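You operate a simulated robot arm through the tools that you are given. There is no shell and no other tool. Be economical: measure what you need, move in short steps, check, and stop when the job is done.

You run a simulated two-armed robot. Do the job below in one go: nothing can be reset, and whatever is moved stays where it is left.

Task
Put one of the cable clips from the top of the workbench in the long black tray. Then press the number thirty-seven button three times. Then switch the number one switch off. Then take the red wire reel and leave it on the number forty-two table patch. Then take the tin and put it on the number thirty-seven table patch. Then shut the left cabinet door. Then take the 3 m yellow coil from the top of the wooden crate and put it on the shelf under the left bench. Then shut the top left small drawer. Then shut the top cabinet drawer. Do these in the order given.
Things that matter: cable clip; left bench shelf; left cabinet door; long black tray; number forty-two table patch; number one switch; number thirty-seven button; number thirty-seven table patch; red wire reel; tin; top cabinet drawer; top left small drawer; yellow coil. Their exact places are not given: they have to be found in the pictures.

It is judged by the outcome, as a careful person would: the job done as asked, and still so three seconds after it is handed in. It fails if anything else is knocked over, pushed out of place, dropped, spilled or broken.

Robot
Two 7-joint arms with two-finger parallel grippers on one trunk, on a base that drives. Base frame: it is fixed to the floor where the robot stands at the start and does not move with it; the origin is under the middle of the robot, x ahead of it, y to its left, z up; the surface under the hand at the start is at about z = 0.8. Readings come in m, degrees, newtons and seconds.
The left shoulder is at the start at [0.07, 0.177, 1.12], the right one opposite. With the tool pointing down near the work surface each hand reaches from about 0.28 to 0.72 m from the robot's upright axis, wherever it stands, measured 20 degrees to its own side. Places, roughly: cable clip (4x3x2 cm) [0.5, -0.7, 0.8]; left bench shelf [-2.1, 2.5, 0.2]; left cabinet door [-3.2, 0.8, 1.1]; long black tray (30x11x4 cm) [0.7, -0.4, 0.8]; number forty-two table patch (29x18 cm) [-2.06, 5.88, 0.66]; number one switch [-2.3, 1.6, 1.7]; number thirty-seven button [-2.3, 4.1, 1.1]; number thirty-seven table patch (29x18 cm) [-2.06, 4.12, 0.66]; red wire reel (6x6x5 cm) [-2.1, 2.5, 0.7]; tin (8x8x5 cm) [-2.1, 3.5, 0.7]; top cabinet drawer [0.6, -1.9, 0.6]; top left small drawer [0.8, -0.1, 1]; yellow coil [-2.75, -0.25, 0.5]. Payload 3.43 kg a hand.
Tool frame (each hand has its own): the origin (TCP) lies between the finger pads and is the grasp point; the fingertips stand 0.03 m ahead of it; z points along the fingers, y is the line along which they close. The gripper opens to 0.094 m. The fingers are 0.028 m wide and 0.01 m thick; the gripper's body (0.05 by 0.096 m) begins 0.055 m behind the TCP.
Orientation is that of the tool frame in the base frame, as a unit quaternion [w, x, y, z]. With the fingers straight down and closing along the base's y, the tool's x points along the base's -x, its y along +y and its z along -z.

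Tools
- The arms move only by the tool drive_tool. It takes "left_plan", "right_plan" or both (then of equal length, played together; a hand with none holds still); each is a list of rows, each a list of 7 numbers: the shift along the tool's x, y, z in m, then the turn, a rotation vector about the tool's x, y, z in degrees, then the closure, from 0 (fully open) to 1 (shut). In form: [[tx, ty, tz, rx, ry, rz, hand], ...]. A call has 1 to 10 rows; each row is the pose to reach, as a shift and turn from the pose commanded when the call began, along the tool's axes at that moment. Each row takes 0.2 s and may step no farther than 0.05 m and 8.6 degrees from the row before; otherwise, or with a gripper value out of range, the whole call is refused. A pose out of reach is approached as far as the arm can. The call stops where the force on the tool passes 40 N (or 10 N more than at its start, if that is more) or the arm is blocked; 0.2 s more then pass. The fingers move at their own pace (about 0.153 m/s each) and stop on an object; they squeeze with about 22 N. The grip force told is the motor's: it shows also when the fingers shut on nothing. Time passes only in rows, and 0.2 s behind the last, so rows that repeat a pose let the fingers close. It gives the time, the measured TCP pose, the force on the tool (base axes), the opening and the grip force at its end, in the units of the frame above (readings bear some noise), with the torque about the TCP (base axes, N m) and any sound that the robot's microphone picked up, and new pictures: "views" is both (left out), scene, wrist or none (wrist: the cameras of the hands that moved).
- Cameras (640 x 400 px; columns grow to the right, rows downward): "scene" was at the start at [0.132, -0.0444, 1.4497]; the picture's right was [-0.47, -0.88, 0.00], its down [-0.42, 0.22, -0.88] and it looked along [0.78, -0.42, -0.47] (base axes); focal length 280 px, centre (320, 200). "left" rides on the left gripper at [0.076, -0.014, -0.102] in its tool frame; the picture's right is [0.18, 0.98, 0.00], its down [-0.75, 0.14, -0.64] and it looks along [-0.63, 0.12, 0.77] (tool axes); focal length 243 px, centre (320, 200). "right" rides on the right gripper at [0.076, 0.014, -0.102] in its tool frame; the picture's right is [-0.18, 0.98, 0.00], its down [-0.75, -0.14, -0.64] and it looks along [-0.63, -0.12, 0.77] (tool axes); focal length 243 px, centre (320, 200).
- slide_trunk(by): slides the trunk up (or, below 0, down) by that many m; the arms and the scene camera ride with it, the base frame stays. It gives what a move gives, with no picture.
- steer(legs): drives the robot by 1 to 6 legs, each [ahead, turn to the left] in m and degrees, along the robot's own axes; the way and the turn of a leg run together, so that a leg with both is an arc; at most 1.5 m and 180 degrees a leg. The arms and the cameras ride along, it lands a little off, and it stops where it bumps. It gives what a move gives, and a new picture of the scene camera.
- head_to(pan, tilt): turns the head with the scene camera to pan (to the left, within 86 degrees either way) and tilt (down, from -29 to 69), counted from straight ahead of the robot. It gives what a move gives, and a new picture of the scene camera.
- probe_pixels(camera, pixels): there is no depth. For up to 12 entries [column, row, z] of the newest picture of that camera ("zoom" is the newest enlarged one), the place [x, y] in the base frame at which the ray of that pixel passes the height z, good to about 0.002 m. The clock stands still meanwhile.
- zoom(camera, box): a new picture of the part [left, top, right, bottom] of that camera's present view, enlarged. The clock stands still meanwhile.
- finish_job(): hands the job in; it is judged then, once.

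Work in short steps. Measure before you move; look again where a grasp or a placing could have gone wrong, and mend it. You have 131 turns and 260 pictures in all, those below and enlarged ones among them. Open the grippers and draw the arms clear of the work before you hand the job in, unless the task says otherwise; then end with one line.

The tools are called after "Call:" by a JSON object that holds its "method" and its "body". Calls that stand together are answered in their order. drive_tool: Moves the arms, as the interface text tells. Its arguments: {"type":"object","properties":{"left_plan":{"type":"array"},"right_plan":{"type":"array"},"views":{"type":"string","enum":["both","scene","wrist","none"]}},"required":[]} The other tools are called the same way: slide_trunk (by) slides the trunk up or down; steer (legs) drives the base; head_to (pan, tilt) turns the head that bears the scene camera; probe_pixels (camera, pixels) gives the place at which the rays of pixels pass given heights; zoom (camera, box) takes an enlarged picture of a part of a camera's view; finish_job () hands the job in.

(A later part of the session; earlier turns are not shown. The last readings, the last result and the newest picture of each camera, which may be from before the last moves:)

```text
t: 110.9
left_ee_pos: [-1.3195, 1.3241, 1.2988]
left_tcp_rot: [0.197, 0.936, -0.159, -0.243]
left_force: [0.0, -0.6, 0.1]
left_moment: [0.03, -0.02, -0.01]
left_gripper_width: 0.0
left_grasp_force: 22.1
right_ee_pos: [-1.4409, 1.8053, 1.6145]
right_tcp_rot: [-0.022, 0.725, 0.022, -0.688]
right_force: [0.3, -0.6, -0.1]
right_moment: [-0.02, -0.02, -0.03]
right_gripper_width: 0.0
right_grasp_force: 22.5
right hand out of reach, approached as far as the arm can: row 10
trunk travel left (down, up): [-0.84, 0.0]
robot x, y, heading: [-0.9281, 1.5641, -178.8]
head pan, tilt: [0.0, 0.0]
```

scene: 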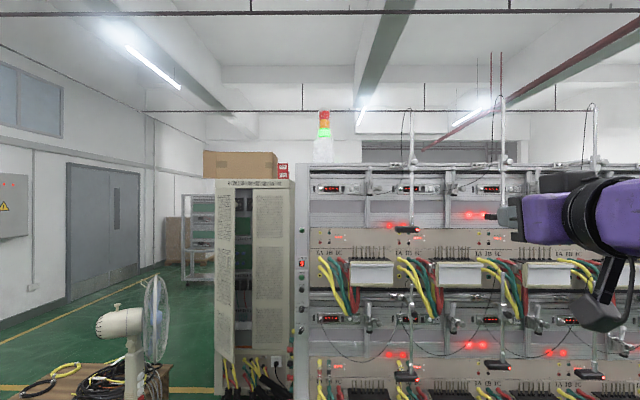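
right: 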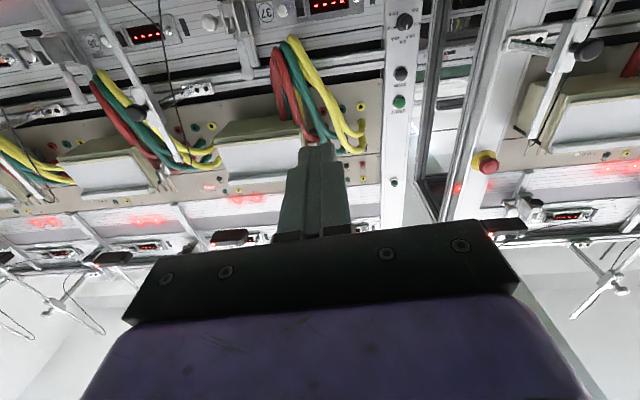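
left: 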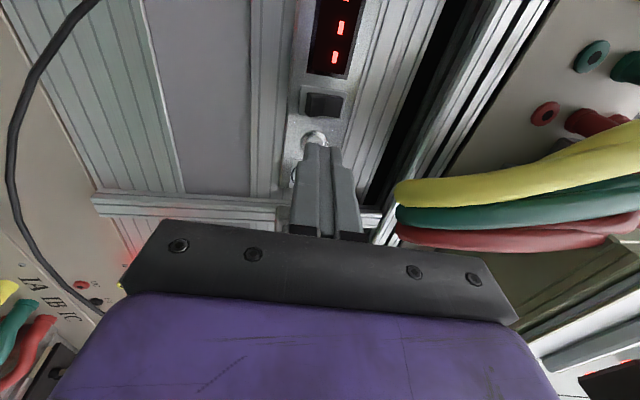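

Good. I finish straightening the left hand and test extending the right hand ahead and up.

Call:
{"method": "drive_tool", "body": {"left_plan": [[0, 0, 0, 3.85, 4.73, -3.1, 1], [0, 0, 0, 7.7, 9.47, -6.2, 1], [0, 0, 0, 11.55, 14.2, -9.3, 1], [0, 0, 0, 15.4, 18.9, -12.4, 1], [0, 0, 0, 19.25, 23.7, -15.5, 1], [0, 0, 0, 23.1, 28.4, -18.6, 1]], "right_plan": [[-0.01, 0, 0.02, 0, -1.5, 0, 1], [-0.02, 0, 0.05, 0, -3, 0, 1], [-0.03, 0, 0.08, 0, -5, 0, 1], [-0.04, 0, 0.11, 0, -7, 0, 1], [-0.05, 0, 0.14, 0, -9, 0, 1], [-0.06, 0, 0.17, 0, -10, 0, 1]], "views": "scene"}}

```text
t: 112.3
left_ee_pos: [-1.325, 1.3241, 1.2969]
left_tcp_rot: [0.001, 1.0, 0.002, -0.002]
left_force: [-0.2, 0.5, -0.8]
left_moment: [0.01, 0.02, -0.01]
left_gripper_width: 0.0001
left_grasp_force: 22.0
right_ee_pos: [-1.6094, 1.8214, 1.6844]
right_tcp_rot: [0.015, -0.666, -0.03, 0.745]
right_force: [0.4, -0.4, 0.0]
right_moment: [-0.02, 0.02, 0.0]
right_gripper_width: 0.0
right_grasp_force: 22.1
right hand out of reach, approached as far as the arm can: row 1, 2, 3, 4, 5, 6
trunk travel left (down, up): [-0.84, 0.0]
robot x, y, heading: [-0.9296, 1.5637, -178.8]
head pan, tilt: [0.0, 0.0]
```

scene: 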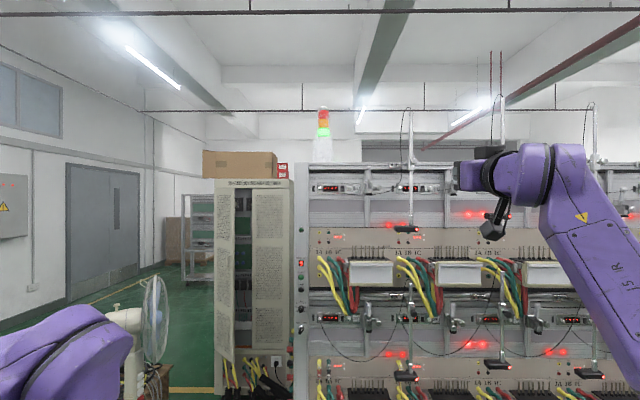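

The right hand holds level at z 1.684. I shift it left to y≈1.68 and test how far it can extend before driving in.

Call:
{"method": "drive_tool", "body": {"right_plan": [[0, 0.035, 0, 0, 0, 0, 1], [0, 0.07, 0, 0, 0, 0, 1], [0, 0.105, 0, 0, 0, 0, 1], [0, 0.14, 0, 0, 0, 0, 1], [0, 0.14, 0.03, 0, 0, 0, 1], [0, 0.14, 0.06, 0, 0, 0, 1], [0, 0.14, 0.09, 0, 0, 0, 1]], "views": "scene"}}

```text
t: 113.9
left_ee_pos: [-1.3232, 1.325, 1.297]
left_tcp_rot: [0.0, 1.0, 0.001, -0.003]
left_force: [-0.6, 0.2, -0.2]
left_moment: [0.01, -0.04, -0.01]
left_gripper_width: 0.0
left_grasp_force: 22.2
right_ee_pos: [-1.623, 1.6964, 1.6735]
right_tcp_rot: [0.033, -0.684, -0.078, 0.725]
right_force: [0.5, 0.1, 0.5]
right_moment: [0.0, 0.03, -0.02]
right_gripper_width: 0.0
right_grasp_force: 22.1
right hand out of reach, approached as far as the arm can: row 1, 2, 3, 4, 5, 6, 7
trunk travel left (down, up): [-0.84, 0.0]
robot x, y, heading: [-0.9308, 1.5651, -178.9]
head pan, tilt: [0.0, 0.0]
```

scene: 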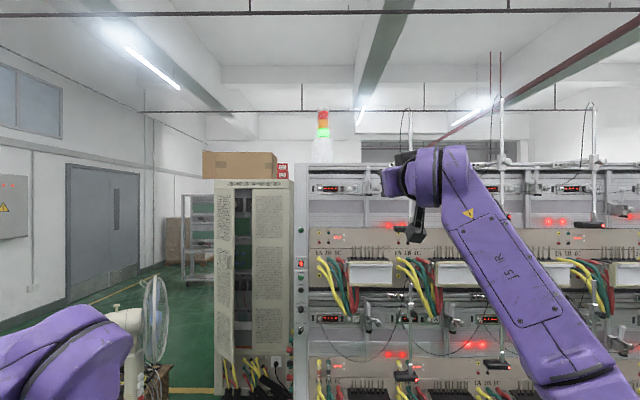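

It stops at 0.69 m ahead of the base. Letting the hand roll toward its forearm (lower right) should free more reach; I try -35°.

Call:
{"method": "drive_tool", "body": {"right_plan": [[0, 0, 0, 0, 0, -8, 1], [0, 0, 0, 0, 0, -16, 1], [0, 0, 0, 0, 0, -24, 1], [0, 0, 0, 0, 0, -32, 1], [0, 0, 0.02, 0, 0, -38, 1], [0, 0, 0.05, 0, 0, -38, 1], [0, 0, 0.08, 0, 0, -38, 1], [0, 0, 0.11, 0, 0, -38, 1]], "views": "scene"}}

```text
t: 115.7
left_ee_pos: [-1.3248, 1.3274, 1.2981]
left_tcp_rot: [0.001, 1.0, 0.002, -0.002]
left_force: [-0.6, 0.3, 0.6]
left_moment: [-0.02, -0.05, 0.01]
left_gripper_width: 0.0
left_grasp_force: 21.9
right_ee_pos: [-1.6728, 1.6941, 1.6602]
right_tcp_rot: [0.266, -0.621, -0.297, 0.675]
right_force: [-0.5, 0.3, 1.0]
right_moment: [0.01, 0.04, 0.06]
right_gripper_width: 0.0
right_grasp_force: 21.8
right hand out of reach, approached as far as the arm can: row 6, 7, 8
trunk travel left (down, up): [-0.84, 0.0]
robot x, y, heading: [-0.9286, 1.5663, -178.9]
head pan, tilt: [0.0, 0.0]
```

scene: 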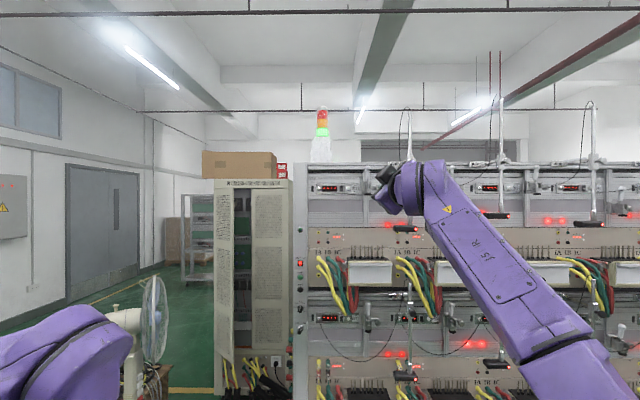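

Reach grew to 0.744 m. I roll on toward -90° and test again.

Call:
{"method": "drive_tool", "body": {"right_plan": [[0, 0, 0, 0, 0, -8, 1], [0, 0, 0, 0, 0, -16, 1], [0, 0, 0, 0, 0, -24, 1], [0, 0, 0, 0, 0, -32, 1], [0, 0, 0, 0, 0, -40, 1], [0, 0, 0, 0, 0, -46, 1], [0, 0, 0.03, 0, 0, -46, 1], [0, 0, 0.06, 0, 0, -46, 1]], "views": "none"}}

```text
t: 117.5
left_ee_pos: [-1.3222, 1.3273, 1.2975]
left_tcp_rot: [0.001, 1.0, 0.002, -0.003]
left_force: [-0.8, -0.1, -0.4]
left_moment: [-0.02, -0.02, -0.04]
left_gripper_width: 0.0002
left_grasp_force: 21.8
right_ee_pos: [-1.6783, 1.704, 1.654]
right_tcp_rot: [0.509, -0.456, -0.516, 0.516]
right_force: [-0.2, -0.2, -0.1]
right_moment: [0.0, -0.02, 0.03]
right_gripper_width: 0.0
right_grasp_force: 22.0
right hand out of reach, approached as far as the arm can: row 7, 8
trunk travel left (down, up): [-0.84, 0.0]
robot x, y, heading: [-0.9306, 1.5628, -178.7]
head pan, tilt: [0.0, 0.0]
```

Tool now level with closing vertical, reach 0.75 m. I retract 0.12 m and drive in 0.6 m.

Call:
{"method": "drive_tool", "body": {"right_plan": [[0, 0, -0.04, 0, 0, 0, 1], [-0.02, 0, -0.08, 0, 0, 0, 1], [-0.03, -0.01, -0.12, 0, 0, 0, 1]], "views": "none"}}

Call:
{"method": "steer", "body": {"legs": [[0.57, 0]]}}

```text
t: 118.3
left_ee_pos: [-1.3217, 1.3243, 1.2979]
left_tcp_rot: [-0.001, 1.0, 0.001, -0.003]
left_force: [-0.4, -0.8, 0.1]
left_moment: [0.02, 0.01, 0.01]
left_gripper_width: 0.0
left_grasp_force: 22.0
right_ee_pos: [-1.5545, 1.6779, 1.6604]
right_tcp_rot: [0.51, -0.455, -0.516, 0.517]
right_force: [1.9, -0.9, -0.1]
right_moment: [0.05, 0.01, 0.0]
right_gripper_width: 0.0
right_grasp_force: 22.0
trunk travel left (down, up): [-0.84, 0.0]
robot x, y, heading: [-0.9274, 1.5629, -179.0]
head pan, tilt: [0.0, 0.0]
```

```text
t: 121.6
left_ee_pos: [-1.8971, 1.3188, 1.2983]
left_tcp_rot: [0.002, 1.0, -0.002, -0.004]
left_force: [0.5, -0.7, 0.3]
left_moment: [-0.02, -0.01, 0.0]
left_gripper_width: 0.0
left_grasp_force: 22.1
right_ee_pos: [-2.1273, 1.6745, 1.66]
right_tcp_rot: [0.512, -0.457, -0.514, 0.515]
right_force: [1.0, -0.2, 0.2]
right_moment: [0.02, 0.01, 0.0]
right_gripper_width: 0.0
right_grasp_force: 22.0
trunk travel left (down, up): [-0.84, 0.0]
robot x, y, heading: [-1.5004, 1.5476, -179.4]
head pan, tilt: [0.0, 0.0]
```

scene: 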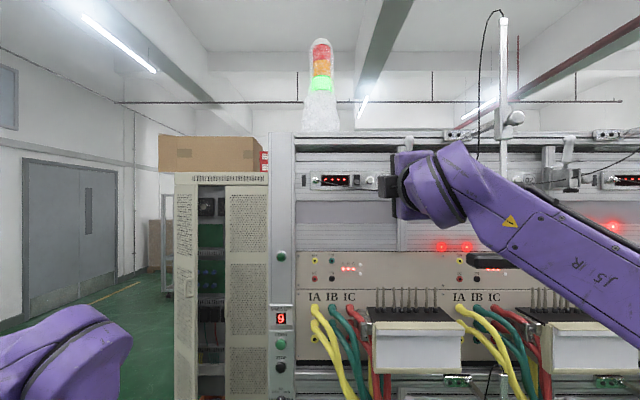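

Module 01 at (340,181) is in front. I zoom with both cameras to locate the rocker.

Call:
{"method": "zoom", "body": {"camera": "scene", "box": [300, 155, 400, 215]}}

Call:
{"method": "zoom", "body": {"camera": "right", "box": [160, 0, 480, 200]}}

```text
6.40 times, centred on (350, 185) of scene
```

zoom: 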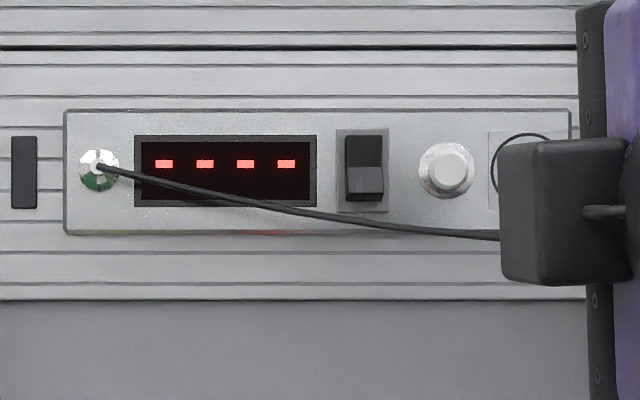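

```text
2.00 times, centred on (320, 100) of right
```

zoom: 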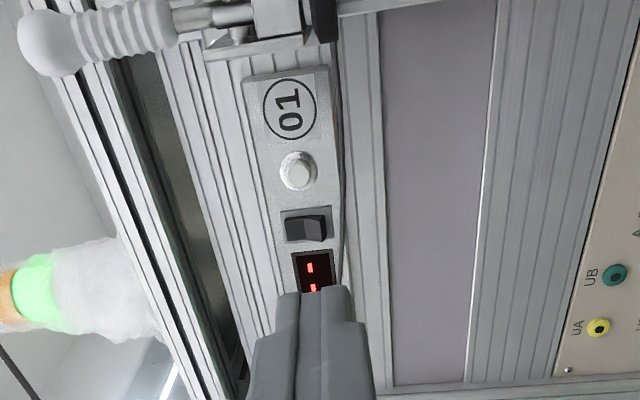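

Call:
{"method": "probe_pixels", "body": {"camera": "scene", "pixels": [[356.9, 182.5, 1.66], [356.9, 182.5, 1.67], [356.9, 182.5, 1.68], [356.9, 182.5, 1.69]]}}

Call:
{"method": "probe_pixels", "body": {"camera": "right", "pixels": [[318, 114.5, 1.66], [318, 114.5, 1.67], [318, 114.5, 1.68], [318, 114.5, 1.69]]}}

```text
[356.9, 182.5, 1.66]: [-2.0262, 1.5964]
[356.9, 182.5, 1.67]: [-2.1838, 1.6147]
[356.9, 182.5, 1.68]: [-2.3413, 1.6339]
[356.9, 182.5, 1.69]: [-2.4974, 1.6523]
```

```text
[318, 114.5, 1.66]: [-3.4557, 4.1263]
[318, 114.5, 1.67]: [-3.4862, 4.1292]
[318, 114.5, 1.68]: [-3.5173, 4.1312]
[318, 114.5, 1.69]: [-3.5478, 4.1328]
```

The scene ray puts the rocker's lower half at about (-2.32,1.632,1.679). I move to 4 cm in front and refresh the wrist picture.

Call:
{"method": "drive_tool", "body": {"right_plan": [[-0.015, -0.005, 0.02, 0, 0, 0, 1], [-0.031, -0.01, 0.045, 0, 0, 0, 1], [-0.031, -0.01, 0.075, 0, 0, 0, 1], [-0.031, -0.01, 0.105, 0, 0, 0, 1], [-0.031, -0.01, 0.12, 0, 0, 0, 1]]}}

```text
t: 122.8
left_ee_pos: [-1.897, 1.3216, 1.2982]
left_tcp_rot: [0.001, 1.0, -0.002, -0.003]
left_force: [-0.2, -0.2, 0.1]
left_moment: [0.03, -0.01, -0.03]
left_gripper_width: 0.0
left_grasp_force: 21.8
right_ee_pos: [-2.2331, 1.6299, 1.6542]
right_tcp_rot: [0.512, -0.456, -0.515, 0.515]
right_force: [-0.5, 0.2, 0.7]
right_moment: [0.0, -0.01, 0.05]
right_gripper_width: 0.0001
right_grasp_force: 22.1
right hand out of reach, approached as far as the arm can: row 4, 5
trunk travel left (down, up): [-0.84, 0.0]
robot x, y, heading: [-1.5029, 1.5539, -179.1]
head pan, tilt: [0.0, 0.0]
```

scene: 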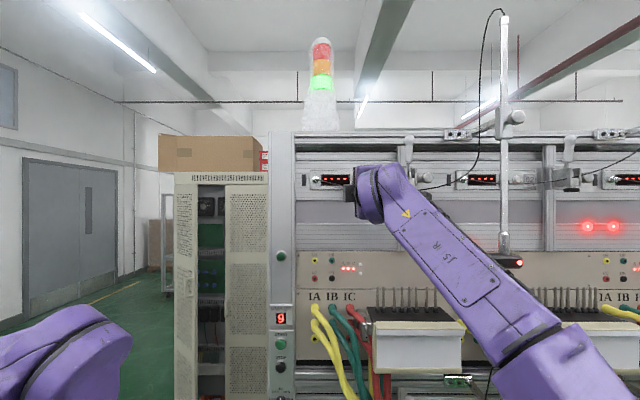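
right: 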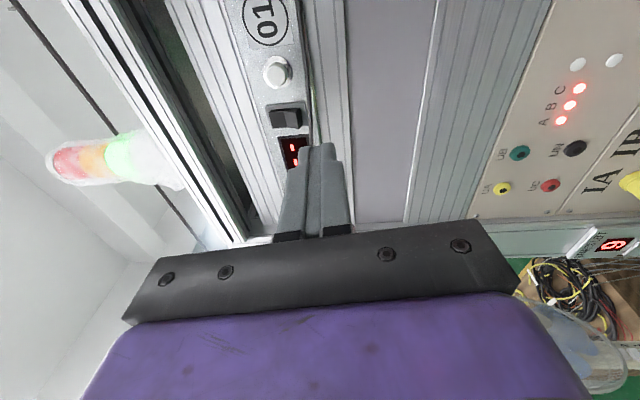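

I need the base ~8 cm nearer. Retreat 6 cm, then drive.

Call:
{"method": "drive_tool", "body": {"right_plan": [[0, -0.01, -0.03, 0, 0, 0, 1], [0, -0.022, -0.06, 0, 0, 0, 1]], "views": "none"}}

Call:
{"method": "steer", "body": {"legs": [[0.09, 0]]}}

Call:
{"method": "drive_tool", "body": {"right_plan": [[0, 0, 0, 0, 0, 0, 1]], "views": "wrist"}}

Call:
{"method": "zoom", "body": {"camera": "right", "box": [220, 60, 380, 160]}}

Call:
{"method": "zoom", "body": {"camera": "scene", "box": [310, 155, 410, 215]}}

```text
t: 123.4
left_ee_pos: [-1.894, 1.3191, 1.2986]
left_tcp_rot: [0.002, 1.0, -0.003, -0.004]
left_force: [-0.2, 0.1, 0.3]
left_moment: [0.0, 0.02, 0.0]
left_gripper_width: 0.0
left_grasp_force: 22.1
right_ee_pos: [-2.1692, 1.6351, 1.6695]
right_tcp_rot: [0.511, -0.458, -0.514, 0.515]
right_force: [0.2, 0.1, 0.6]
right_moment: [-0.02, -0.01, -0.01]
right_gripper_width: 0.0
right_grasp_force: 22.3
trunk travel left (down, up): [-0.84, 0.0]
robot x, y, heading: [-1.5007, 1.5533, -179.5]
head pan, tilt: [0.0, 0.0]
```

```text
t: 124.5
left_ee_pos: [-1.9759, 1.3194, 1.3025]
left_tcp_rot: [0.0, 1.0, -0.003, -0.008]
left_force: [0.6, 1.1, 0.4]
left_moment: [-0.03, 0.07, 0.0]
left_gripper_width: 0.0001
left_grasp_force: 22.7
right_ee_pos: [-2.2465, 1.6335, 1.6761]
right_tcp_rot: [0.514, -0.455, -0.511, 0.517]
right_force: [1.5, 0.0, 1.6]
right_moment: [-0.01, -0.04, -0.02]
right_gripper_width: 0.0002
right_grasp_force: 21.9
trunk travel left (down, up): [-0.84, 0.0]
robot x, y, heading: [-1.5932, 1.5495, -179.0]
head pan, tilt: [0.0, 0.0]
```

scene: 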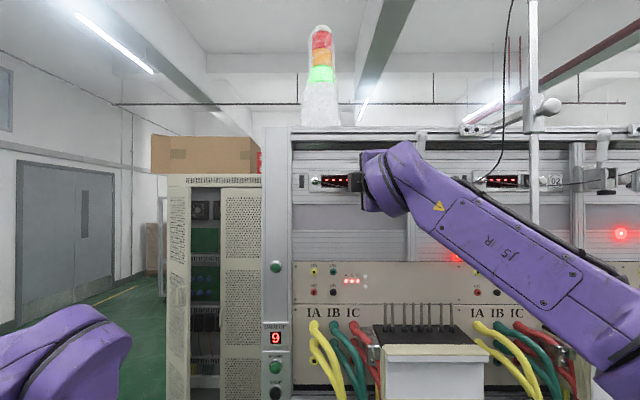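

```text
t: 124.9
left_ee_pos: [-1.9923, 1.3183, 1.2963]
left_tcp_rot: [0.001, 1.0, -0.002, -0.001]
left_force: [-0.4, 0.6, -0.1]
left_moment: [0.02, 0.01, 0.02]
left_gripper_width: 0.0
left_grasp_force: 22.0
right_ee_pos: [-2.268, 1.6336, 1.6669]
right_tcp_rot: [-0.51, 0.459, 0.515, -0.513]
right_force: [-0.9, -0.4, 0.9]
right_moment: [0.0, 0.02, -0.03]
right_gripper_width: 0.0
right_grasp_force: 21.9
trunk travel left (down, up): [-0.84, 0.0]
robot x, y, heading: [-1.5962, 1.5501, -179.3]
head pan, tilt: [0.0, 0.0]
```

right: 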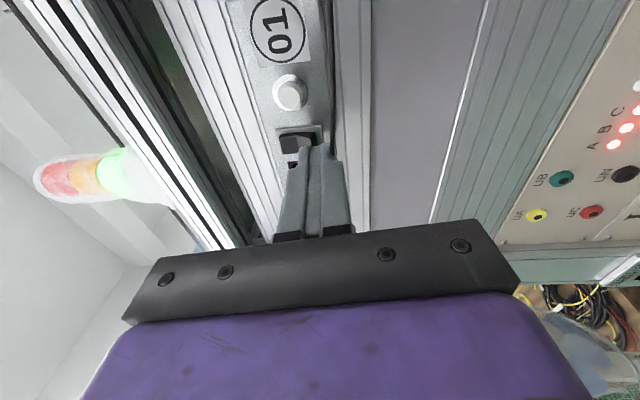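

```text
4.00 times, centred on (300, 110) of right
```

zoom: 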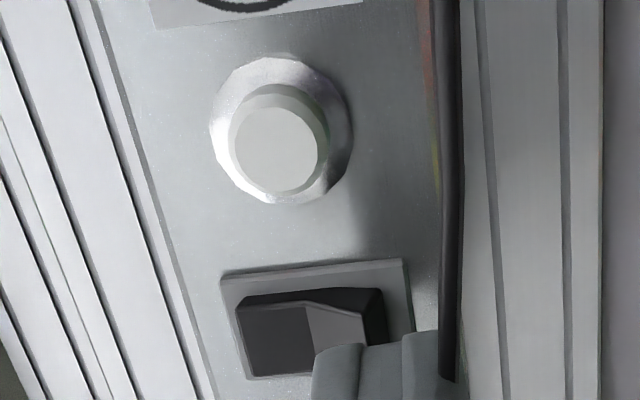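

```text
6.40 times, centred on (360, 185) of scene
```

zoom: 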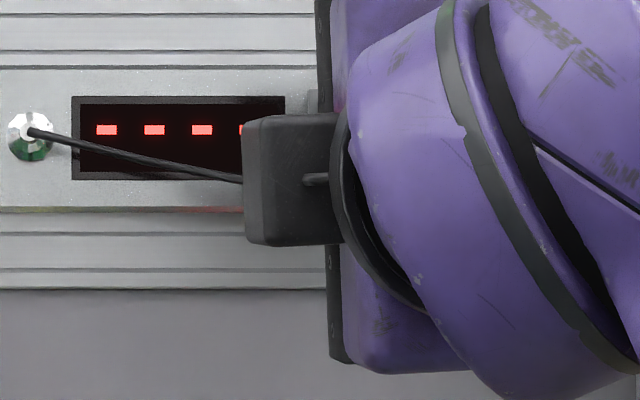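

The lower half (picture-right) of the rocker does protrude. I probe its centre at right-camera (304,142).

Call:
{"method": "probe_pixels", "body": {"camera": "right", "pixels": [[304, 143, 1.665], [304, 143, 1.67], [304, 143, 1.675], [304, 143, 1.68], [304, 143, 1.685], [309, 146, 1.675]]}}

```text
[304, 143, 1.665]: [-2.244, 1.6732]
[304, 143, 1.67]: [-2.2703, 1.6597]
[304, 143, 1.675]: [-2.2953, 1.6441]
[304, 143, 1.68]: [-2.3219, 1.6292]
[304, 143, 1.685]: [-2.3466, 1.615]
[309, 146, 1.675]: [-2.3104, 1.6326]
```

Tip is ~1.5 cm off and 7 mm low. I raise it 7 mm and push gently in small rows.

Call:
{"method": "drive_tool", "body": {"right_plan": [[0, -0.006, 0.004, 0, 0, 0, 1], [0, -0.007, 0.01, 0, 0, 0, 1], [0, -0.007, 0.014, 0, 0, 0, 1], [0, -0.007, 0.018, 0, 0, 0, 1], [0, -0.007, 0.021, 0, 0, 0, 1]], "views": "wrist"}}

```text
t: 126.1
left_ee_pos: [-1.9882, 1.3187, 1.2986]
left_tcp_rot: [0.0, 1.0, -0.002, -0.002]
left_force: [-0.3, 0.0, 0.0]
left_moment: [0.05, -0.03, 0.03]
left_gripper_width: 0.0
left_grasp_force: 21.5
right_ee_pos: [-2.2825, 1.6305, 1.6787]
right_tcp_rot: [0.511, -0.457, -0.514, 0.516]
right_force: [1.4, 0.0, -0.9]
right_moment: [0.01, 0.0, -0.01]
right_gripper_width: 0.0
right_grasp_force: 22.6
trunk travel left (down, up): [-0.84, 0.0]
robot x, y, heading: [-1.5921, 1.5537, -179.1]
head pan, tilt: [0.0, 0.0]
```

right: 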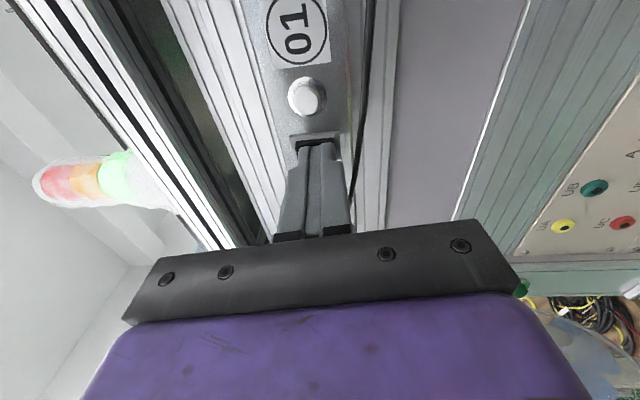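

Slight contact; the hand is about 4 mm high. I lower a little and push on.

Call:
{"method": "drive_tool", "body": {"right_plan": [[0, 0.004, -0.002, 0, 0, 0, 1], [0, 0.005, 0.003, 0, 0, 0, 1], [0, 0.005, 0.006, 0, 0, 0, 1], [0, 0.005, 0.009, 0, 0, 0, 1], [0, 0.005, 0.012, 0, 0, 0, 1], [0, 0.005, 0.015, 0, 0, 0, 1]], "views": "wrist"}}

```text
t: 127.5
left_ee_pos: [-1.9763, 1.3206, 1.3022]
left_tcp_rot: [0.002, 1.0, -0.004, -0.006]
left_force: [-0.1, -0.3, -0.4]
left_moment: [0.04, 0.04, 0.03]
left_gripper_width: 0.0
left_grasp_force: 22.0
right_ee_pos: [-2.2828, 1.6306, 1.6807]
right_tcp_rot: [0.512, -0.456, -0.511, 0.518]
right_force: [32.2, 3.3, -14.3]
right_moment: [-0.09, -0.43, -0.39]
right_gripper_width: 0.0
right_grasp_force: 22.4
trunk travel left (down, up): [-0.84, 0.0]
robot x, y, heading: [-1.5933, 1.5499, -179.5]
head pan, tilt: [0.0, 0.0]
stopped in row 6 (right hand): the force on the tool passed its limit at 45 N (the readings are from after the stop); the commanded pose is now the measured one
```

right: 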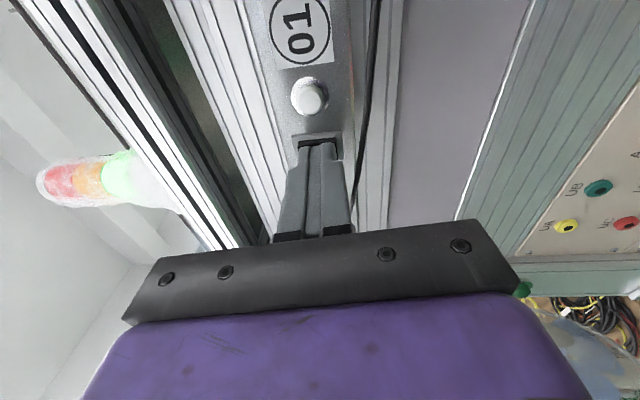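

45 N without a click: likely pushing at the pivot. I back off and look.

Call:
{"method": "drive_tool", "body": {"right_plan": [[0, 0.004, -0.02, 0, 0, 0, 1], [0, 0.008, -0.04, 0, 0, 0, 1]], "views": "wrist"}}

Call:
{"method": "zoom", "body": {"camera": "right", "box": [240, 70, 400, 170]}}

```text
t: 128.1
left_ee_pos: [-1.9847, 1.3195, 1.2996]
left_tcp_rot: [0.002, 1.0, -0.004, -0.004]
left_force: [0.0, 0.7, 0.5]
left_moment: [-0.03, 0.04, 0.01]
left_gripper_width: 0.0002
left_grasp_force: 22.2
right_ee_pos: [-2.2517, 1.6373, 1.6649]
right_tcp_rot: [0.51, -0.458, -0.513, 0.517]
right_force: [0.9, -1.0, 1.2]
right_moment: [-0.04, -0.02, 0.0]
right_gripper_width: 0.0
right_grasp_force: 21.8
trunk travel left (down, up): [-0.84, 0.0]
robot x, y, heading: [-1.5935, 1.5508, -179.2]
head pan, tilt: [0.0, 0.0]
```

right: 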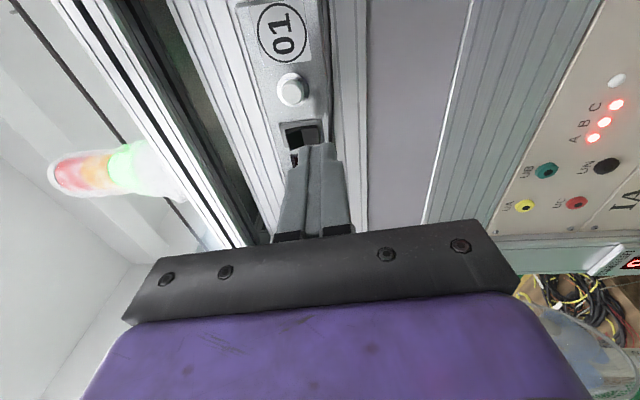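

```text
4.00 times, centred on (320, 120) of right
```

zoom: 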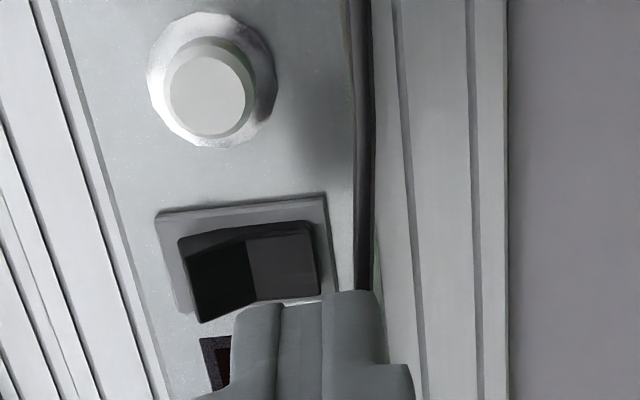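

The rocker's shape has changed: now its upper end protrudes. I check the 01 display in the scene view.

Call:
{"method": "drive_tool", "body": {"right_plan": [[0, 0, -0.04, 0, 0, 0, 1], [0, 0, -0.08, 0, 0, 0, 1], [0.02, 0, -0.1, 0, 0, 0, 1]], "views": "none"}}

Call:
{"method": "zoom", "body": {"camera": "scene", "box": [280, 145, 440, 235]}}

Call:
{"method": "zoom", "body": {"camera": "right", "box": [220, 20, 420, 145]}}

```text
t: 128.9
left_ee_pos: [-1.9868, 1.3199, 1.2984]
left_tcp_rot: [0.002, 1.0, -0.004, -0.004]
left_force: [0.1, 0.5, 0.0]
left_moment: [-0.03, 0.01, 0.0]
left_gripper_width: 0.0002
left_grasp_force: 22.1
right_ee_pos: [-2.1561, 1.6611, 1.66]
right_tcp_rot: [0.51, -0.458, -0.514, 0.516]
right_force: [0.0, 0.0, 0.2]
right_moment: [0.01, -0.01, -0.02]
right_gripper_width: 0.0
right_grasp_force: 22.0
trunk travel left (down, up): [-0.84, 0.0]
robot x, y, heading: [-1.5919, 1.5512, -178.9]
head pan, tilt: [0.0, 0.0]
```

```text
4.00 times, centred on (360, 190) of scene
```

zoom: 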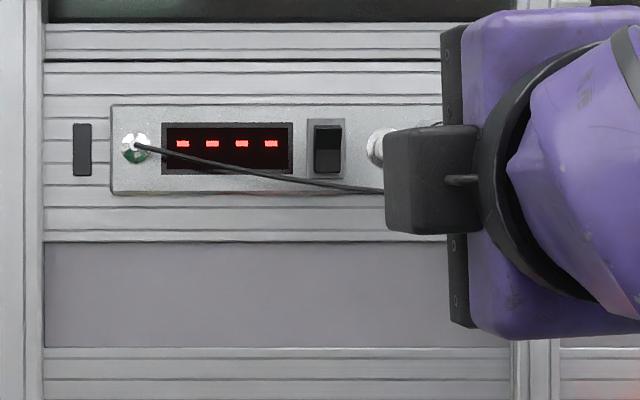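

```text
3.20 times, centred on (320, 82) of right
```

zoom: 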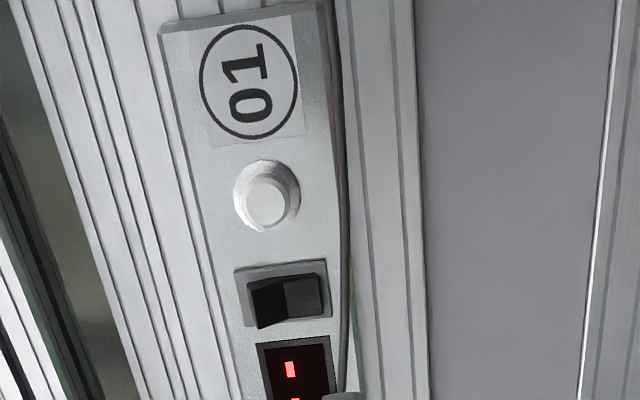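

The switch has flipped (upper end now protrudes). I back the base away, lower the trunk, and turn the right hand back to tool-down.

Call:
{"method": "steer", "body": {"legs": [[-0.6, 0]]}}

Call:
{"method": "drive_tool", "body": {"right_plan": [[0.02, 0.01, -0.025, -4.82, 4.87, 4.86, 1], [0.04, 0.02, -0.05, -9.64, 9.74, 9.72, 1], [0.06, 0.03, -0.075, -14.46, 14.61, 14.58, 1], [0.08, 0.04, -0.1, -19.28, 19.48, 19.44, 1], [0.1, 0.05, -0.125, -24.1, 24.35, 24.3, 1], [0.12, 0.06, -0.15, -28.9, 29.2, 29.2, 1], [0.14, 0.07, -0.175, -33.7, 34.1, 34.0, 1], [0.16, 0.08, -0.2, -38.6, 39, 38.9, 1], [0.18, 0.09, -0.225, -43.4, 43.8, 43.7, 1], [0.2, 0.1, -0.25, -48.2, 48.7, 48.6, 1]], "views": "none"}}

Call:
{"method": "slide_trunk", "body": {"by": -0.3}}

Call:
{"method": "drive_tool", "body": {"right_plan": [[0, 0, 0, -4.82, 4.87, 4.86, 1], [0, 0, 0, -9.64, 9.74, 9.72, 1], [0, 0, 0, -14.46, 14.61, 14.58, 1], [0, 0, 0, -19.28, 19.48, 19.44, 0.5], [0, 0, 0, -23.8, 24.1, 24.0, 0]], "views": "none"}}

Call:
{"method": "head_to", "body": {"pan": -30, "tilt": 25}}

```text
t: 132.2
left_ee_pos: [-1.4099, 1.3269, 1.2985]
left_tcp_rot: [0.001, 1.0, -0.01, -0.002]
left_force: [-0.3, -0.2, -0.5]
left_moment: [-0.02, -0.03, 0.04]
left_gripper_width: 0.0
left_grasp_force: 21.2
right_ee_pos: [-1.5755, 1.6721, 1.6582]
right_tcp_rot: [0.514, -0.463, -0.51, 0.511]
right_force: [-0.1, -0.9, 0.6]
right_moment: [0.01, 0.01, 0.0]
right_gripper_width: 0.0
right_grasp_force: 22.4
trunk travel left (down, up): [-0.84, 0.0]
robot x, y, heading: [-1.0106, 1.5557, 179.9]
head pan, tilt: [0.0, 0.0]
```

scene: 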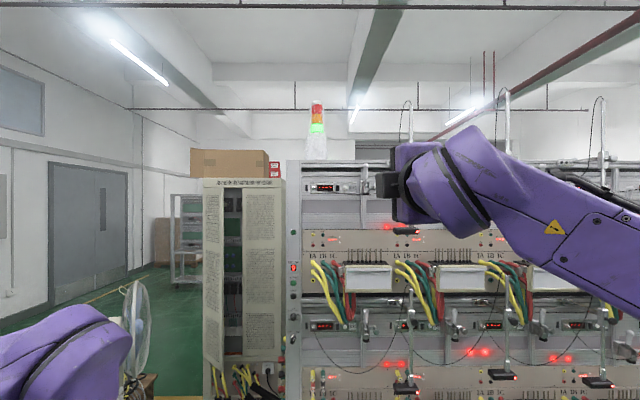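

```text
t: 134.4
left_ee_pos: [-1.4109, 1.3279, 1.2984]
left_tcp_rot: [0.001, 1.0, -0.01, -0.003]
left_force: [-0.9, 0.1, -0.6]
left_moment: [0.01, -0.03, 0.05]
left_gripper_width: 0.0
left_grasp_force: 21.8
right_ee_pos: [-1.3893, 1.8811, 1.5371]
right_tcp_rot: [-0.203, 0.937, 0.197, -0.204]
right_force: [-1.0, 0.2, -1.0]
right_moment: [0.0, -0.02, -0.03]
right_gripper_width: 0.0
right_grasp_force: 21.7
right hand out of reach, approached as far as the arm can: row 9, 10
trunk travel left (down, up): [-0.84, 0.0]
robot x, y, heading: [-1.0135, 1.5512, 179.9]
head pan, tilt: [0.0, 0.0]
```

```text
t: 137.4
left_ee_pos: [-1.4082, 1.3277, 0.9982]
left_tcp_rot: [0.0, 1.0, -0.01, -0.004]
left_force: [-0.3, -0.8, 0.0]
left_moment: [0.04, 0.01, 0.04]
left_gripper_width: 0.0
left_grasp_force: 21.8
right_ee_pos: [-1.3865, 1.8795, 1.2368]
right_tcp_rot: [-0.205, 0.936, 0.197, -0.205]
right_force: [0.4, -0.3, 0.1]
right_moment: [0.0, -0.01, -0.01]
right_gripper_width: 0.0002
right_grasp_force: 22.1
trunk travel left (down, up): [-0.54, 0.3]
robot x, y, heading: [-1.0122, 1.5558, 179.6]
head pan, tilt: [0.0, 0.0]
```

```text
t: 138.6
left_ee_pos: [-1.4108, 1.3257, 0.9972]
left_tcp_rot: [0.001, 1.0, -0.011, -0.003]
left_force: [-1.2, 0.1, 0.1]
left_moment: [0.0, 0.01, 0.0]
left_gripper_width: 0.0
left_grasp_force: 21.9
right_ee_pos: [-1.4304, 1.8601, 1.2081]
right_tcp_rot: [0.0, 1.0, -0.009, 0.0]
right_force: [0.0, -0.8, -1.0]
right_moment: [0.01, 0.0, 0.01]
right_gripper_width: 0.0941
right_grasp_force: 0.0
right hand out of reach, approached as far as the arm can: row 1, 2, 3, 4, 5
trunk travel left (down, up): [-0.54, 0.3]
robot x, y, heading: [-1.0113, 1.5549, 179.6]
head pan, tilt: [0.0, 0.0]
```

```text
t: 139.6
left_ee_pos: [-1.4087, 1.3266, 0.9986]
left_tcp_rot: [0.001, 1.0, -0.011, -0.003]
left_force: [-0.7, -0.4, -0.5]
left_moment: [-0.03, 0.01, 0.01]
left_gripper_width: 0.0
left_grasp_force: 21.7
right_ee_pos: [-1.4316, 1.8609, 1.2086]
right_tcp_rot: [0.0, 1.0, -0.007, 0.0]
right_force: [-0.5, 0.6, 0.8]
right_moment: [-0.01, 0.02, 0.0]
right_gripper_width: 0.0941
right_grasp_force: 0.0
trunk travel left (down, up): [-0.54, 0.3]
robot x, y, heading: [-1.0113, 1.5581, 179.6]
head pan, tilt: [-30.0, 25.0]
```

scene: 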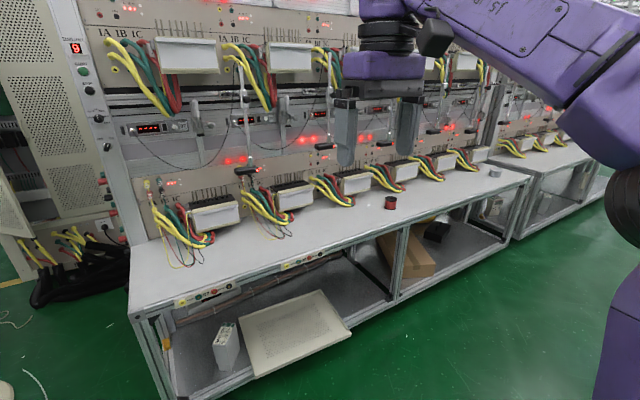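

Red reel at (390,202). I measure it, the table front edge and the shelf.

Call:
{"method": "probe_pixels", "body": {"camera": "scene", "pixels": [[390, 197, 0.71], [390, 207, 0.66], [135, 305, 0.66], [528, 178, 0.66], [495, 172, 0.66], [155, 365, 0.2], [240, 340, 0.2], [345, 325, 0.2], [360, 290, 0.2]]}}

Call:
{"method": "zoom", "body": {"camera": "scene", "box": [340, 160, 440, 222]}}

```text
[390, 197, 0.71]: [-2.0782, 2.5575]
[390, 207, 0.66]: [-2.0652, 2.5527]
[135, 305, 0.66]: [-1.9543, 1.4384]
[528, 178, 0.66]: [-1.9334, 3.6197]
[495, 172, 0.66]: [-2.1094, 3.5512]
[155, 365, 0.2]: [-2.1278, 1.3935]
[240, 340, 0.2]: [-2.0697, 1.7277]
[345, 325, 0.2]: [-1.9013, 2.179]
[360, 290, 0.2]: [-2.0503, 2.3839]
```

```text
6.40 times, centred on (390, 191) of scene
```

zoom: 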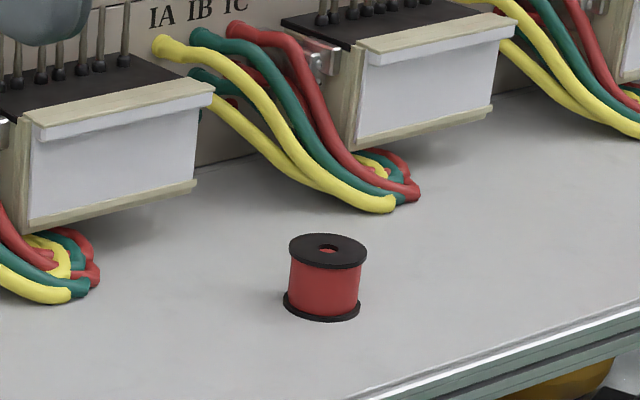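

Reel upright at (-2.08,2.555). I drive to about (-1.48,2.35).

Call:
{"method": "steer", "body": {"legs": [[0, -60], [0.92, 0], [0, 60]]}}

Call:
{"method": "head_to", "body": {"pan": -15, "tilt": 45}}

```text
t: 149.8
left_ee_pos: [-1.8696, 2.1522, 0.9985]
left_tcp_rot: [0.0, 1.0, -0.018, -0.002]
left_force: [-0.2, -0.5, -0.2]
left_moment: [-0.03, 0.0, 0.01]
left_gripper_width: 0.0001
left_grasp_force: 22.3
right_ee_pos: [-1.8828, 2.6879, 1.2074]
right_tcp_rot: [-0.001, 1.0, -0.015, -0.001]
right_force: [1.1, -0.1, 0.4]
right_moment: [0.02, -0.02, -0.01]
right_gripper_width: 0.0939
right_grasp_force: 0.1
trunk travel left (down, up): [-0.54, 0.3]
robot x, y, heading: [-1.4688, 2.3721, 179.1]
head pan, tilt: [-30.0, 25.0]
```

scene: 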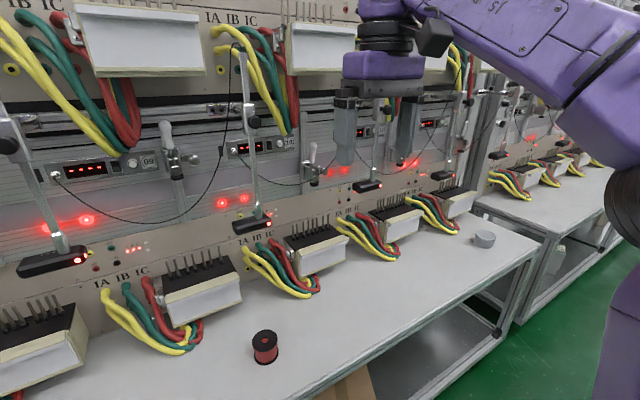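

```text
t: 150.7
left_ee_pos: [-1.8681, 2.1523, 0.9989]
left_tcp_rot: [0.001, 1.0, -0.018, -0.003]
left_force: [-0.6, 0.1, 0.2]
left_moment: [0.0, 0.02, 0.0]
left_gripper_width: 0.0
left_grasp_force: 21.5
right_ee_pos: [-1.8813, 2.687, 1.2085]
right_tcp_rot: [0.0, 1.0, -0.015, -0.001]
right_force: [-0.3, -0.4, -0.6]
right_moment: [-0.04, 0.03, 0.0]
right_gripper_width: 0.0941
right_grasp_force: 0.0
trunk travel left (down, up): [-0.54, 0.3]
robot x, y, heading: [-1.4664, 2.3741, 179.0]
head pan, tilt: [-15.0, 45.0]
```

scene: 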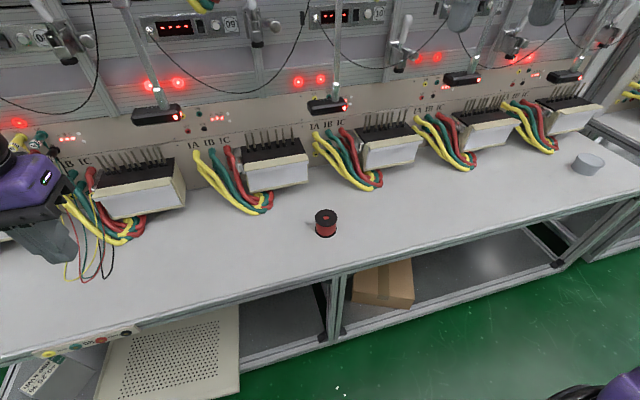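

Reel top at (325,215). I measure it, and the probe device near (328,105), which could be in the way.

Call:
{"method": "probe_pixels", "body": {"camera": "scene", "pixels": [[325, 216, 0.71], [326, 236, 0.66], [328, 105, 0.9], [382, 185, 0.67], [588, 160, 0.71]]}}

```text
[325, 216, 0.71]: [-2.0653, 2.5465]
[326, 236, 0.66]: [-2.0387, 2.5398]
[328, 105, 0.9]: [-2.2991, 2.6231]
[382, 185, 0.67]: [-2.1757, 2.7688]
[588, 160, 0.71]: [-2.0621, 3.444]
```

Reel centre ≈(-2.065,2.547). I bring the right hand above it, descending to z 0.88.

Call:
{"method": "drive_tool", "body": {"right_plan": [[-0.0205, 0.016, 0.0365, 0, 0, 0, 0], [-0.041, 0.032, 0.073, 0, 0, 0, 0], [-0.0615, 0.048, 0.1095, 0, 0, 0, 0], [-0.082, 0.064, 0.146, 0, 0, 0, 0], [-0.1025, 0.08, 0.1825, 0, 0, 0, 0], [-0.123, 0.096, 0.219, 0, 0, 0, 0], [-0.1435, 0.112, 0.2555, 0, 0, 0, 0], [-0.164, 0.128, 0.292, 0, 0, 0, 0], [-0.184, 0.143, 0.328, 0, 0, 0, 0]], "views": "wrist"}}

```text
t: 152.7
left_ee_pos: [-1.8706, 2.1523, 0.9981]
left_tcp_rot: [0.001, 1.0, -0.019, -0.003]
left_force: [0.3, -0.1, -0.3]
left_moment: [0.0, -0.01, -0.02]
left_gripper_width: 0.0
left_grasp_force: 22.1
right_ee_pos: [-2.0732, 2.5495, 0.8793]
right_tcp_rot: [0.001, 1.0, -0.016, -0.001]
right_force: [0.0, 0.0, -0.5]
right_moment: [0.0, -0.03, 0.05]
right_gripper_width: 0.0941
right_grasp_force: 0.1
trunk travel left (down, up): [-0.54, 0.3]
robot x, y, heading: [-1.4653, 2.3748, 178.7]
head pan, tilt: [-15.0, 45.0]
```

right: 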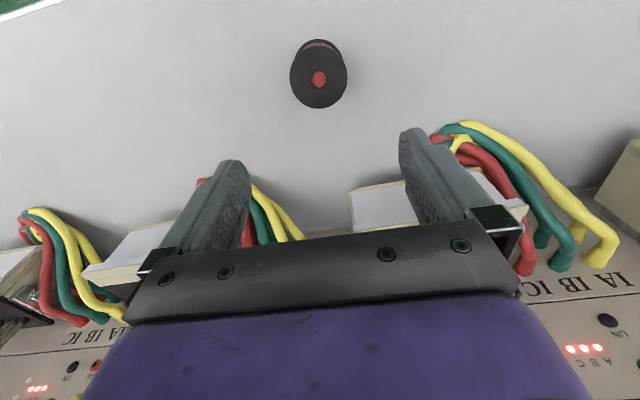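

Call:
{"method": "probe_pixels", "body": {"camera": "right", "pixels": [[319, 77, 0.71], [291, 75, 0.71], [347, 75, 0.71]]}}

```text
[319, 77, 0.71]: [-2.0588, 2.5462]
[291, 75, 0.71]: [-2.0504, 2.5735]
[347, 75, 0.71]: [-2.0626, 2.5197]
```

Reel top centre (-2.058,2.546). I correct 1.4 cm back, descend to z 0.70 and grip.

Call:
{"method": "drive_tool", "body": {"right_plan": [[0.007, 0.003, 0.04, 0, 0, 0, 0], [0.014, 0.003, 0.08, 0, 0, 0, 0], [0.014, 0.003, 0.12, 0, 0, 0, 0], [0.014, 0.003, 0.155, 0, 0, 0, 0], [0.014, 0.003, 0.179, 0, 0, 0, 0], [0.014, 0.003, 0.179, 0, 0, 0, 0.6], [0.014, 0.003, 0.179, 0, 0, 0, 1], [0.014, 0.003, 0.179, 0, 0, 0, 1]], "views": "wrist"}}

```text
t: 154.4
left_ee_pos: [-1.8683, 2.1525, 0.9986]
left_tcp_rot: [0.001, 1.0, -0.018, -0.002]
left_force: [-0.2, 0.3, 0.6]
left_moment: [0.01, 0.01, -0.03]
left_gripper_width: 0.0
left_grasp_force: 22.4
right_ee_pos: [-2.0577, 2.545, 0.7002]
right_tcp_rot: [0.0, 1.0, -0.015, -0.003]
right_force: [-1.4, 0.7, 1.3]
right_moment: [-0.01, 0.08, -0.02]
right_gripper_width: 0.0591
right_grasp_force: 22.2
trunk travel left (down, up): [-0.54, 0.3]
robot x, y, heading: [-1.4653, 2.3735, 179.0]
head pan, tilt: [-15.0, 45.0]
```

right: 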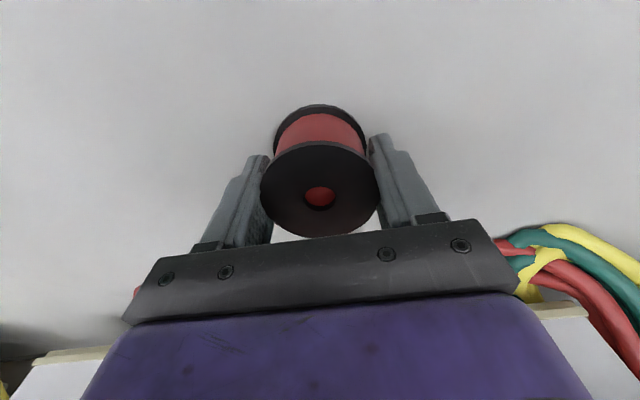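

The reel is held (59 mm). I lift it and draw it back, then drive along the aisle to y≈5.7.

Call:
{"method": "drive_tool", "body": {"right_plan": [[0, 0, -0.04, 0, 0, 0, 1], [0, 0, -0.08, 0, 0, 0, 1], [0, 0, -0.12, 0, 0, 0, 1], [0.02, 0, -0.16, 0, 0, 0, 1], [0.04, 0, -0.2, 0, 0, 0, 1], [0.06, 0, -0.24, 0, 0, 0, 1], [0.08, 0, -0.28, 0, 0, 0, 1], [0.1, 0, -0.3, 0, 0, 0, 1]], "views": "none"}}

Call:
{"method": "steer", "body": {"legs": [[-0.45, 0], [0, -91], [1.2, 0], [1.2, 0], [0.93, 0], [0, 92]]}}

```text
t: 156.2
left_ee_pos: [-1.8679, 2.1518, 0.9989]
left_tcp_rot: [0.001, 1.0, -0.018, -0.003]
left_force: [-0.4, 0.7, 0.0]
left_moment: [0.03, 0.0, 0.01]
left_gripper_width: 0.0
left_grasp_force: 22.0
right_ee_pos: [-1.9555, 2.5444, 0.9993]
right_tcp_rot: [0.0, 1.0, -0.016, -0.002]
right_force: [0.6, -0.7, -1.2]
right_moment: [-0.02, 0.01, -0.04]
right_gripper_width: 0.059
right_grasp_force: 21.7
trunk travel left (down, up): [-0.54, 0.3]
robot x, y, heading: [-1.4627, 2.3745, 178.9]
head pan, tilt: [-15.0, 45.0]
```

```text
t: 182.8
left_ee_pos: [-1.2218, 5.4867, 0.9987]
left_tcp_rot: [0.0, 1.0, -0.002, -0.003]
left_force: [-0.6, 0.4, 0.4]
left_moment: [-0.01, 0.02, 0.0]
left_gripper_width: 0.0
left_grasp_force: 21.8
right_ee_pos: [-1.3208, 5.8774, 0.9995]
right_tcp_rot: [0.0, 1.0, 0.001, -0.001]
right_force: [0.2, 0.1, -1.2]
right_moment: [-0.03, -0.04, 0.02]
right_gripper_width: 0.0591
right_grasp_force: 21.5
trunk travel left (down, up): [-0.54, 0.3]
robot x, y, heading: [-0.8256, 5.7215, -179.2]
head pan, tilt: [-15.0, 45.0]
```

scene: 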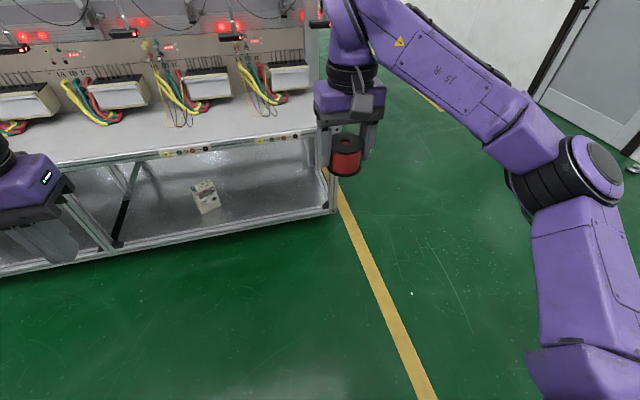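

I drive 0.62 m toward the table and look at the labels there.

Call:
{"method": "steer", "body": {"legs": [[0.63, 0]]}}

Call:
{"method": "head_to", "body": {"pan": -5, "tilt": 30}}

```text
t: 186.4
left_ee_pos: [-1.8485, 5.4788, 0.9998]
left_tcp_rot: [0.001, 1.0, -0.002, -0.002]
left_force: [-0.2, -0.2, 1.1]
left_moment: [0.0, -0.01, 0.03]
left_gripper_width: 0.0002
left_grasp_force: 21.8
right_ee_pos: [-1.9483, 5.8687, 0.9996]
right_tcp_rot: [0.0, 1.0, 0.001, -0.002]
right_force: [-0.2, -0.3, -1.4]
right_moment: [-0.01, 0.03, 0.01]
right_gripper_width: 0.0592
right_grasp_force: 22.4
trunk travel left (down, up): [-0.54, 0.3]
robot x, y, heading: [-1.4481, 5.7181, -179.3]
head pan, tilt: [-15.0, 45.0]
```

scene: 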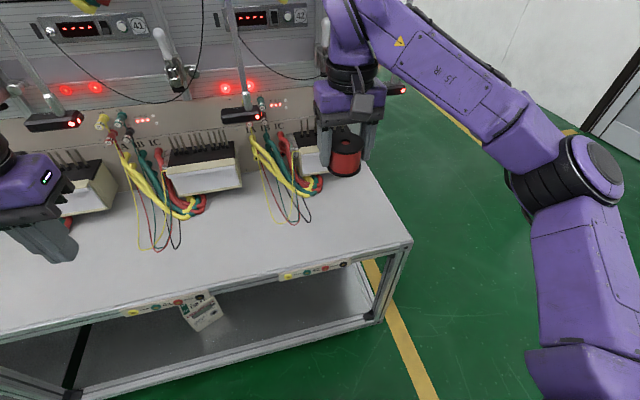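

```text
t: 187.1
left_ee_pos: [-1.848, 5.4788, 0.9978]
left_tcp_rot: [0.001, 1.0, -0.003, -0.003]
left_force: [0.3, -0.5, 0.6]
left_moment: [0.0, 0.03, -0.04]
left_gripper_width: 0.0
left_grasp_force: 22.2
right_ee_pos: [-1.9461, 5.869, 1.0002]
right_tcp_rot: [0.0, 1.0, 0.001, -0.002]
right_force: [-0.3, -0.2, -0.9]
right_moment: [-0.01, 0.01, 0.02]
right_gripper_width: 0.059
right_grasp_force: 21.9
trunk travel left (down, up): [-0.54, 0.3]
robot x, y, heading: [-1.4549, 5.7122, -178.8]
head pan, tilt: [-5.0, 30.0]
```

scene: 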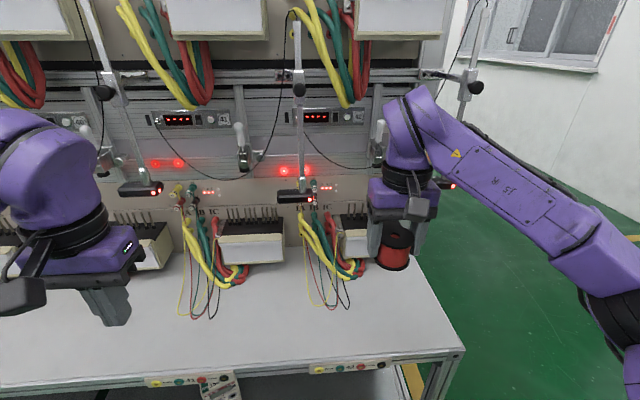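

Label 42 is on the last module. I check the wires on the table and its edges around the patch.

Call:
{"method": "zoom", "body": {"camera": "scene", "box": [270, 190, 470, 380]}}

Call:
{"method": "probe_pixels", "body": {"camera": "scene", "pixels": [[335, 310, 0.66], [350, 305, 0.66], [370, 265, 0.66], [463, 348, 0.66], [435, 285, 0.66], [365, 290, 0.66], [400, 290, 0.66], [308, 285, 0.66]]}}

```text
2.11 times, centred on (370, 285) of scene
```

zoom: 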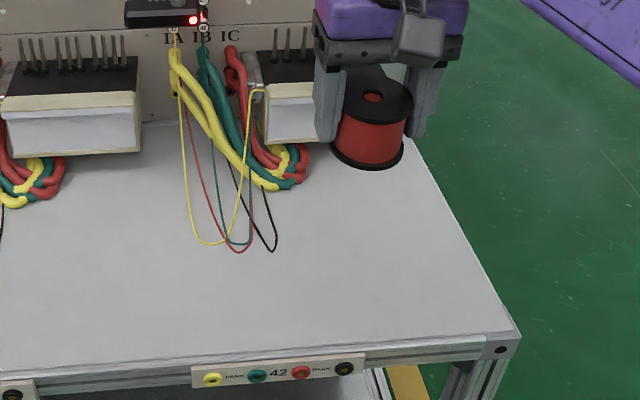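

```text
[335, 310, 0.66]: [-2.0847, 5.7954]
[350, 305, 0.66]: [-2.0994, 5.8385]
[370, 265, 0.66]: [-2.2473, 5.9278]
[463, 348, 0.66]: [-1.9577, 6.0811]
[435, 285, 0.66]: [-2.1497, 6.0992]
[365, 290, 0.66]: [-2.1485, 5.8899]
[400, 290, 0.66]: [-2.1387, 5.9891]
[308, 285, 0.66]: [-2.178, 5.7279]
```

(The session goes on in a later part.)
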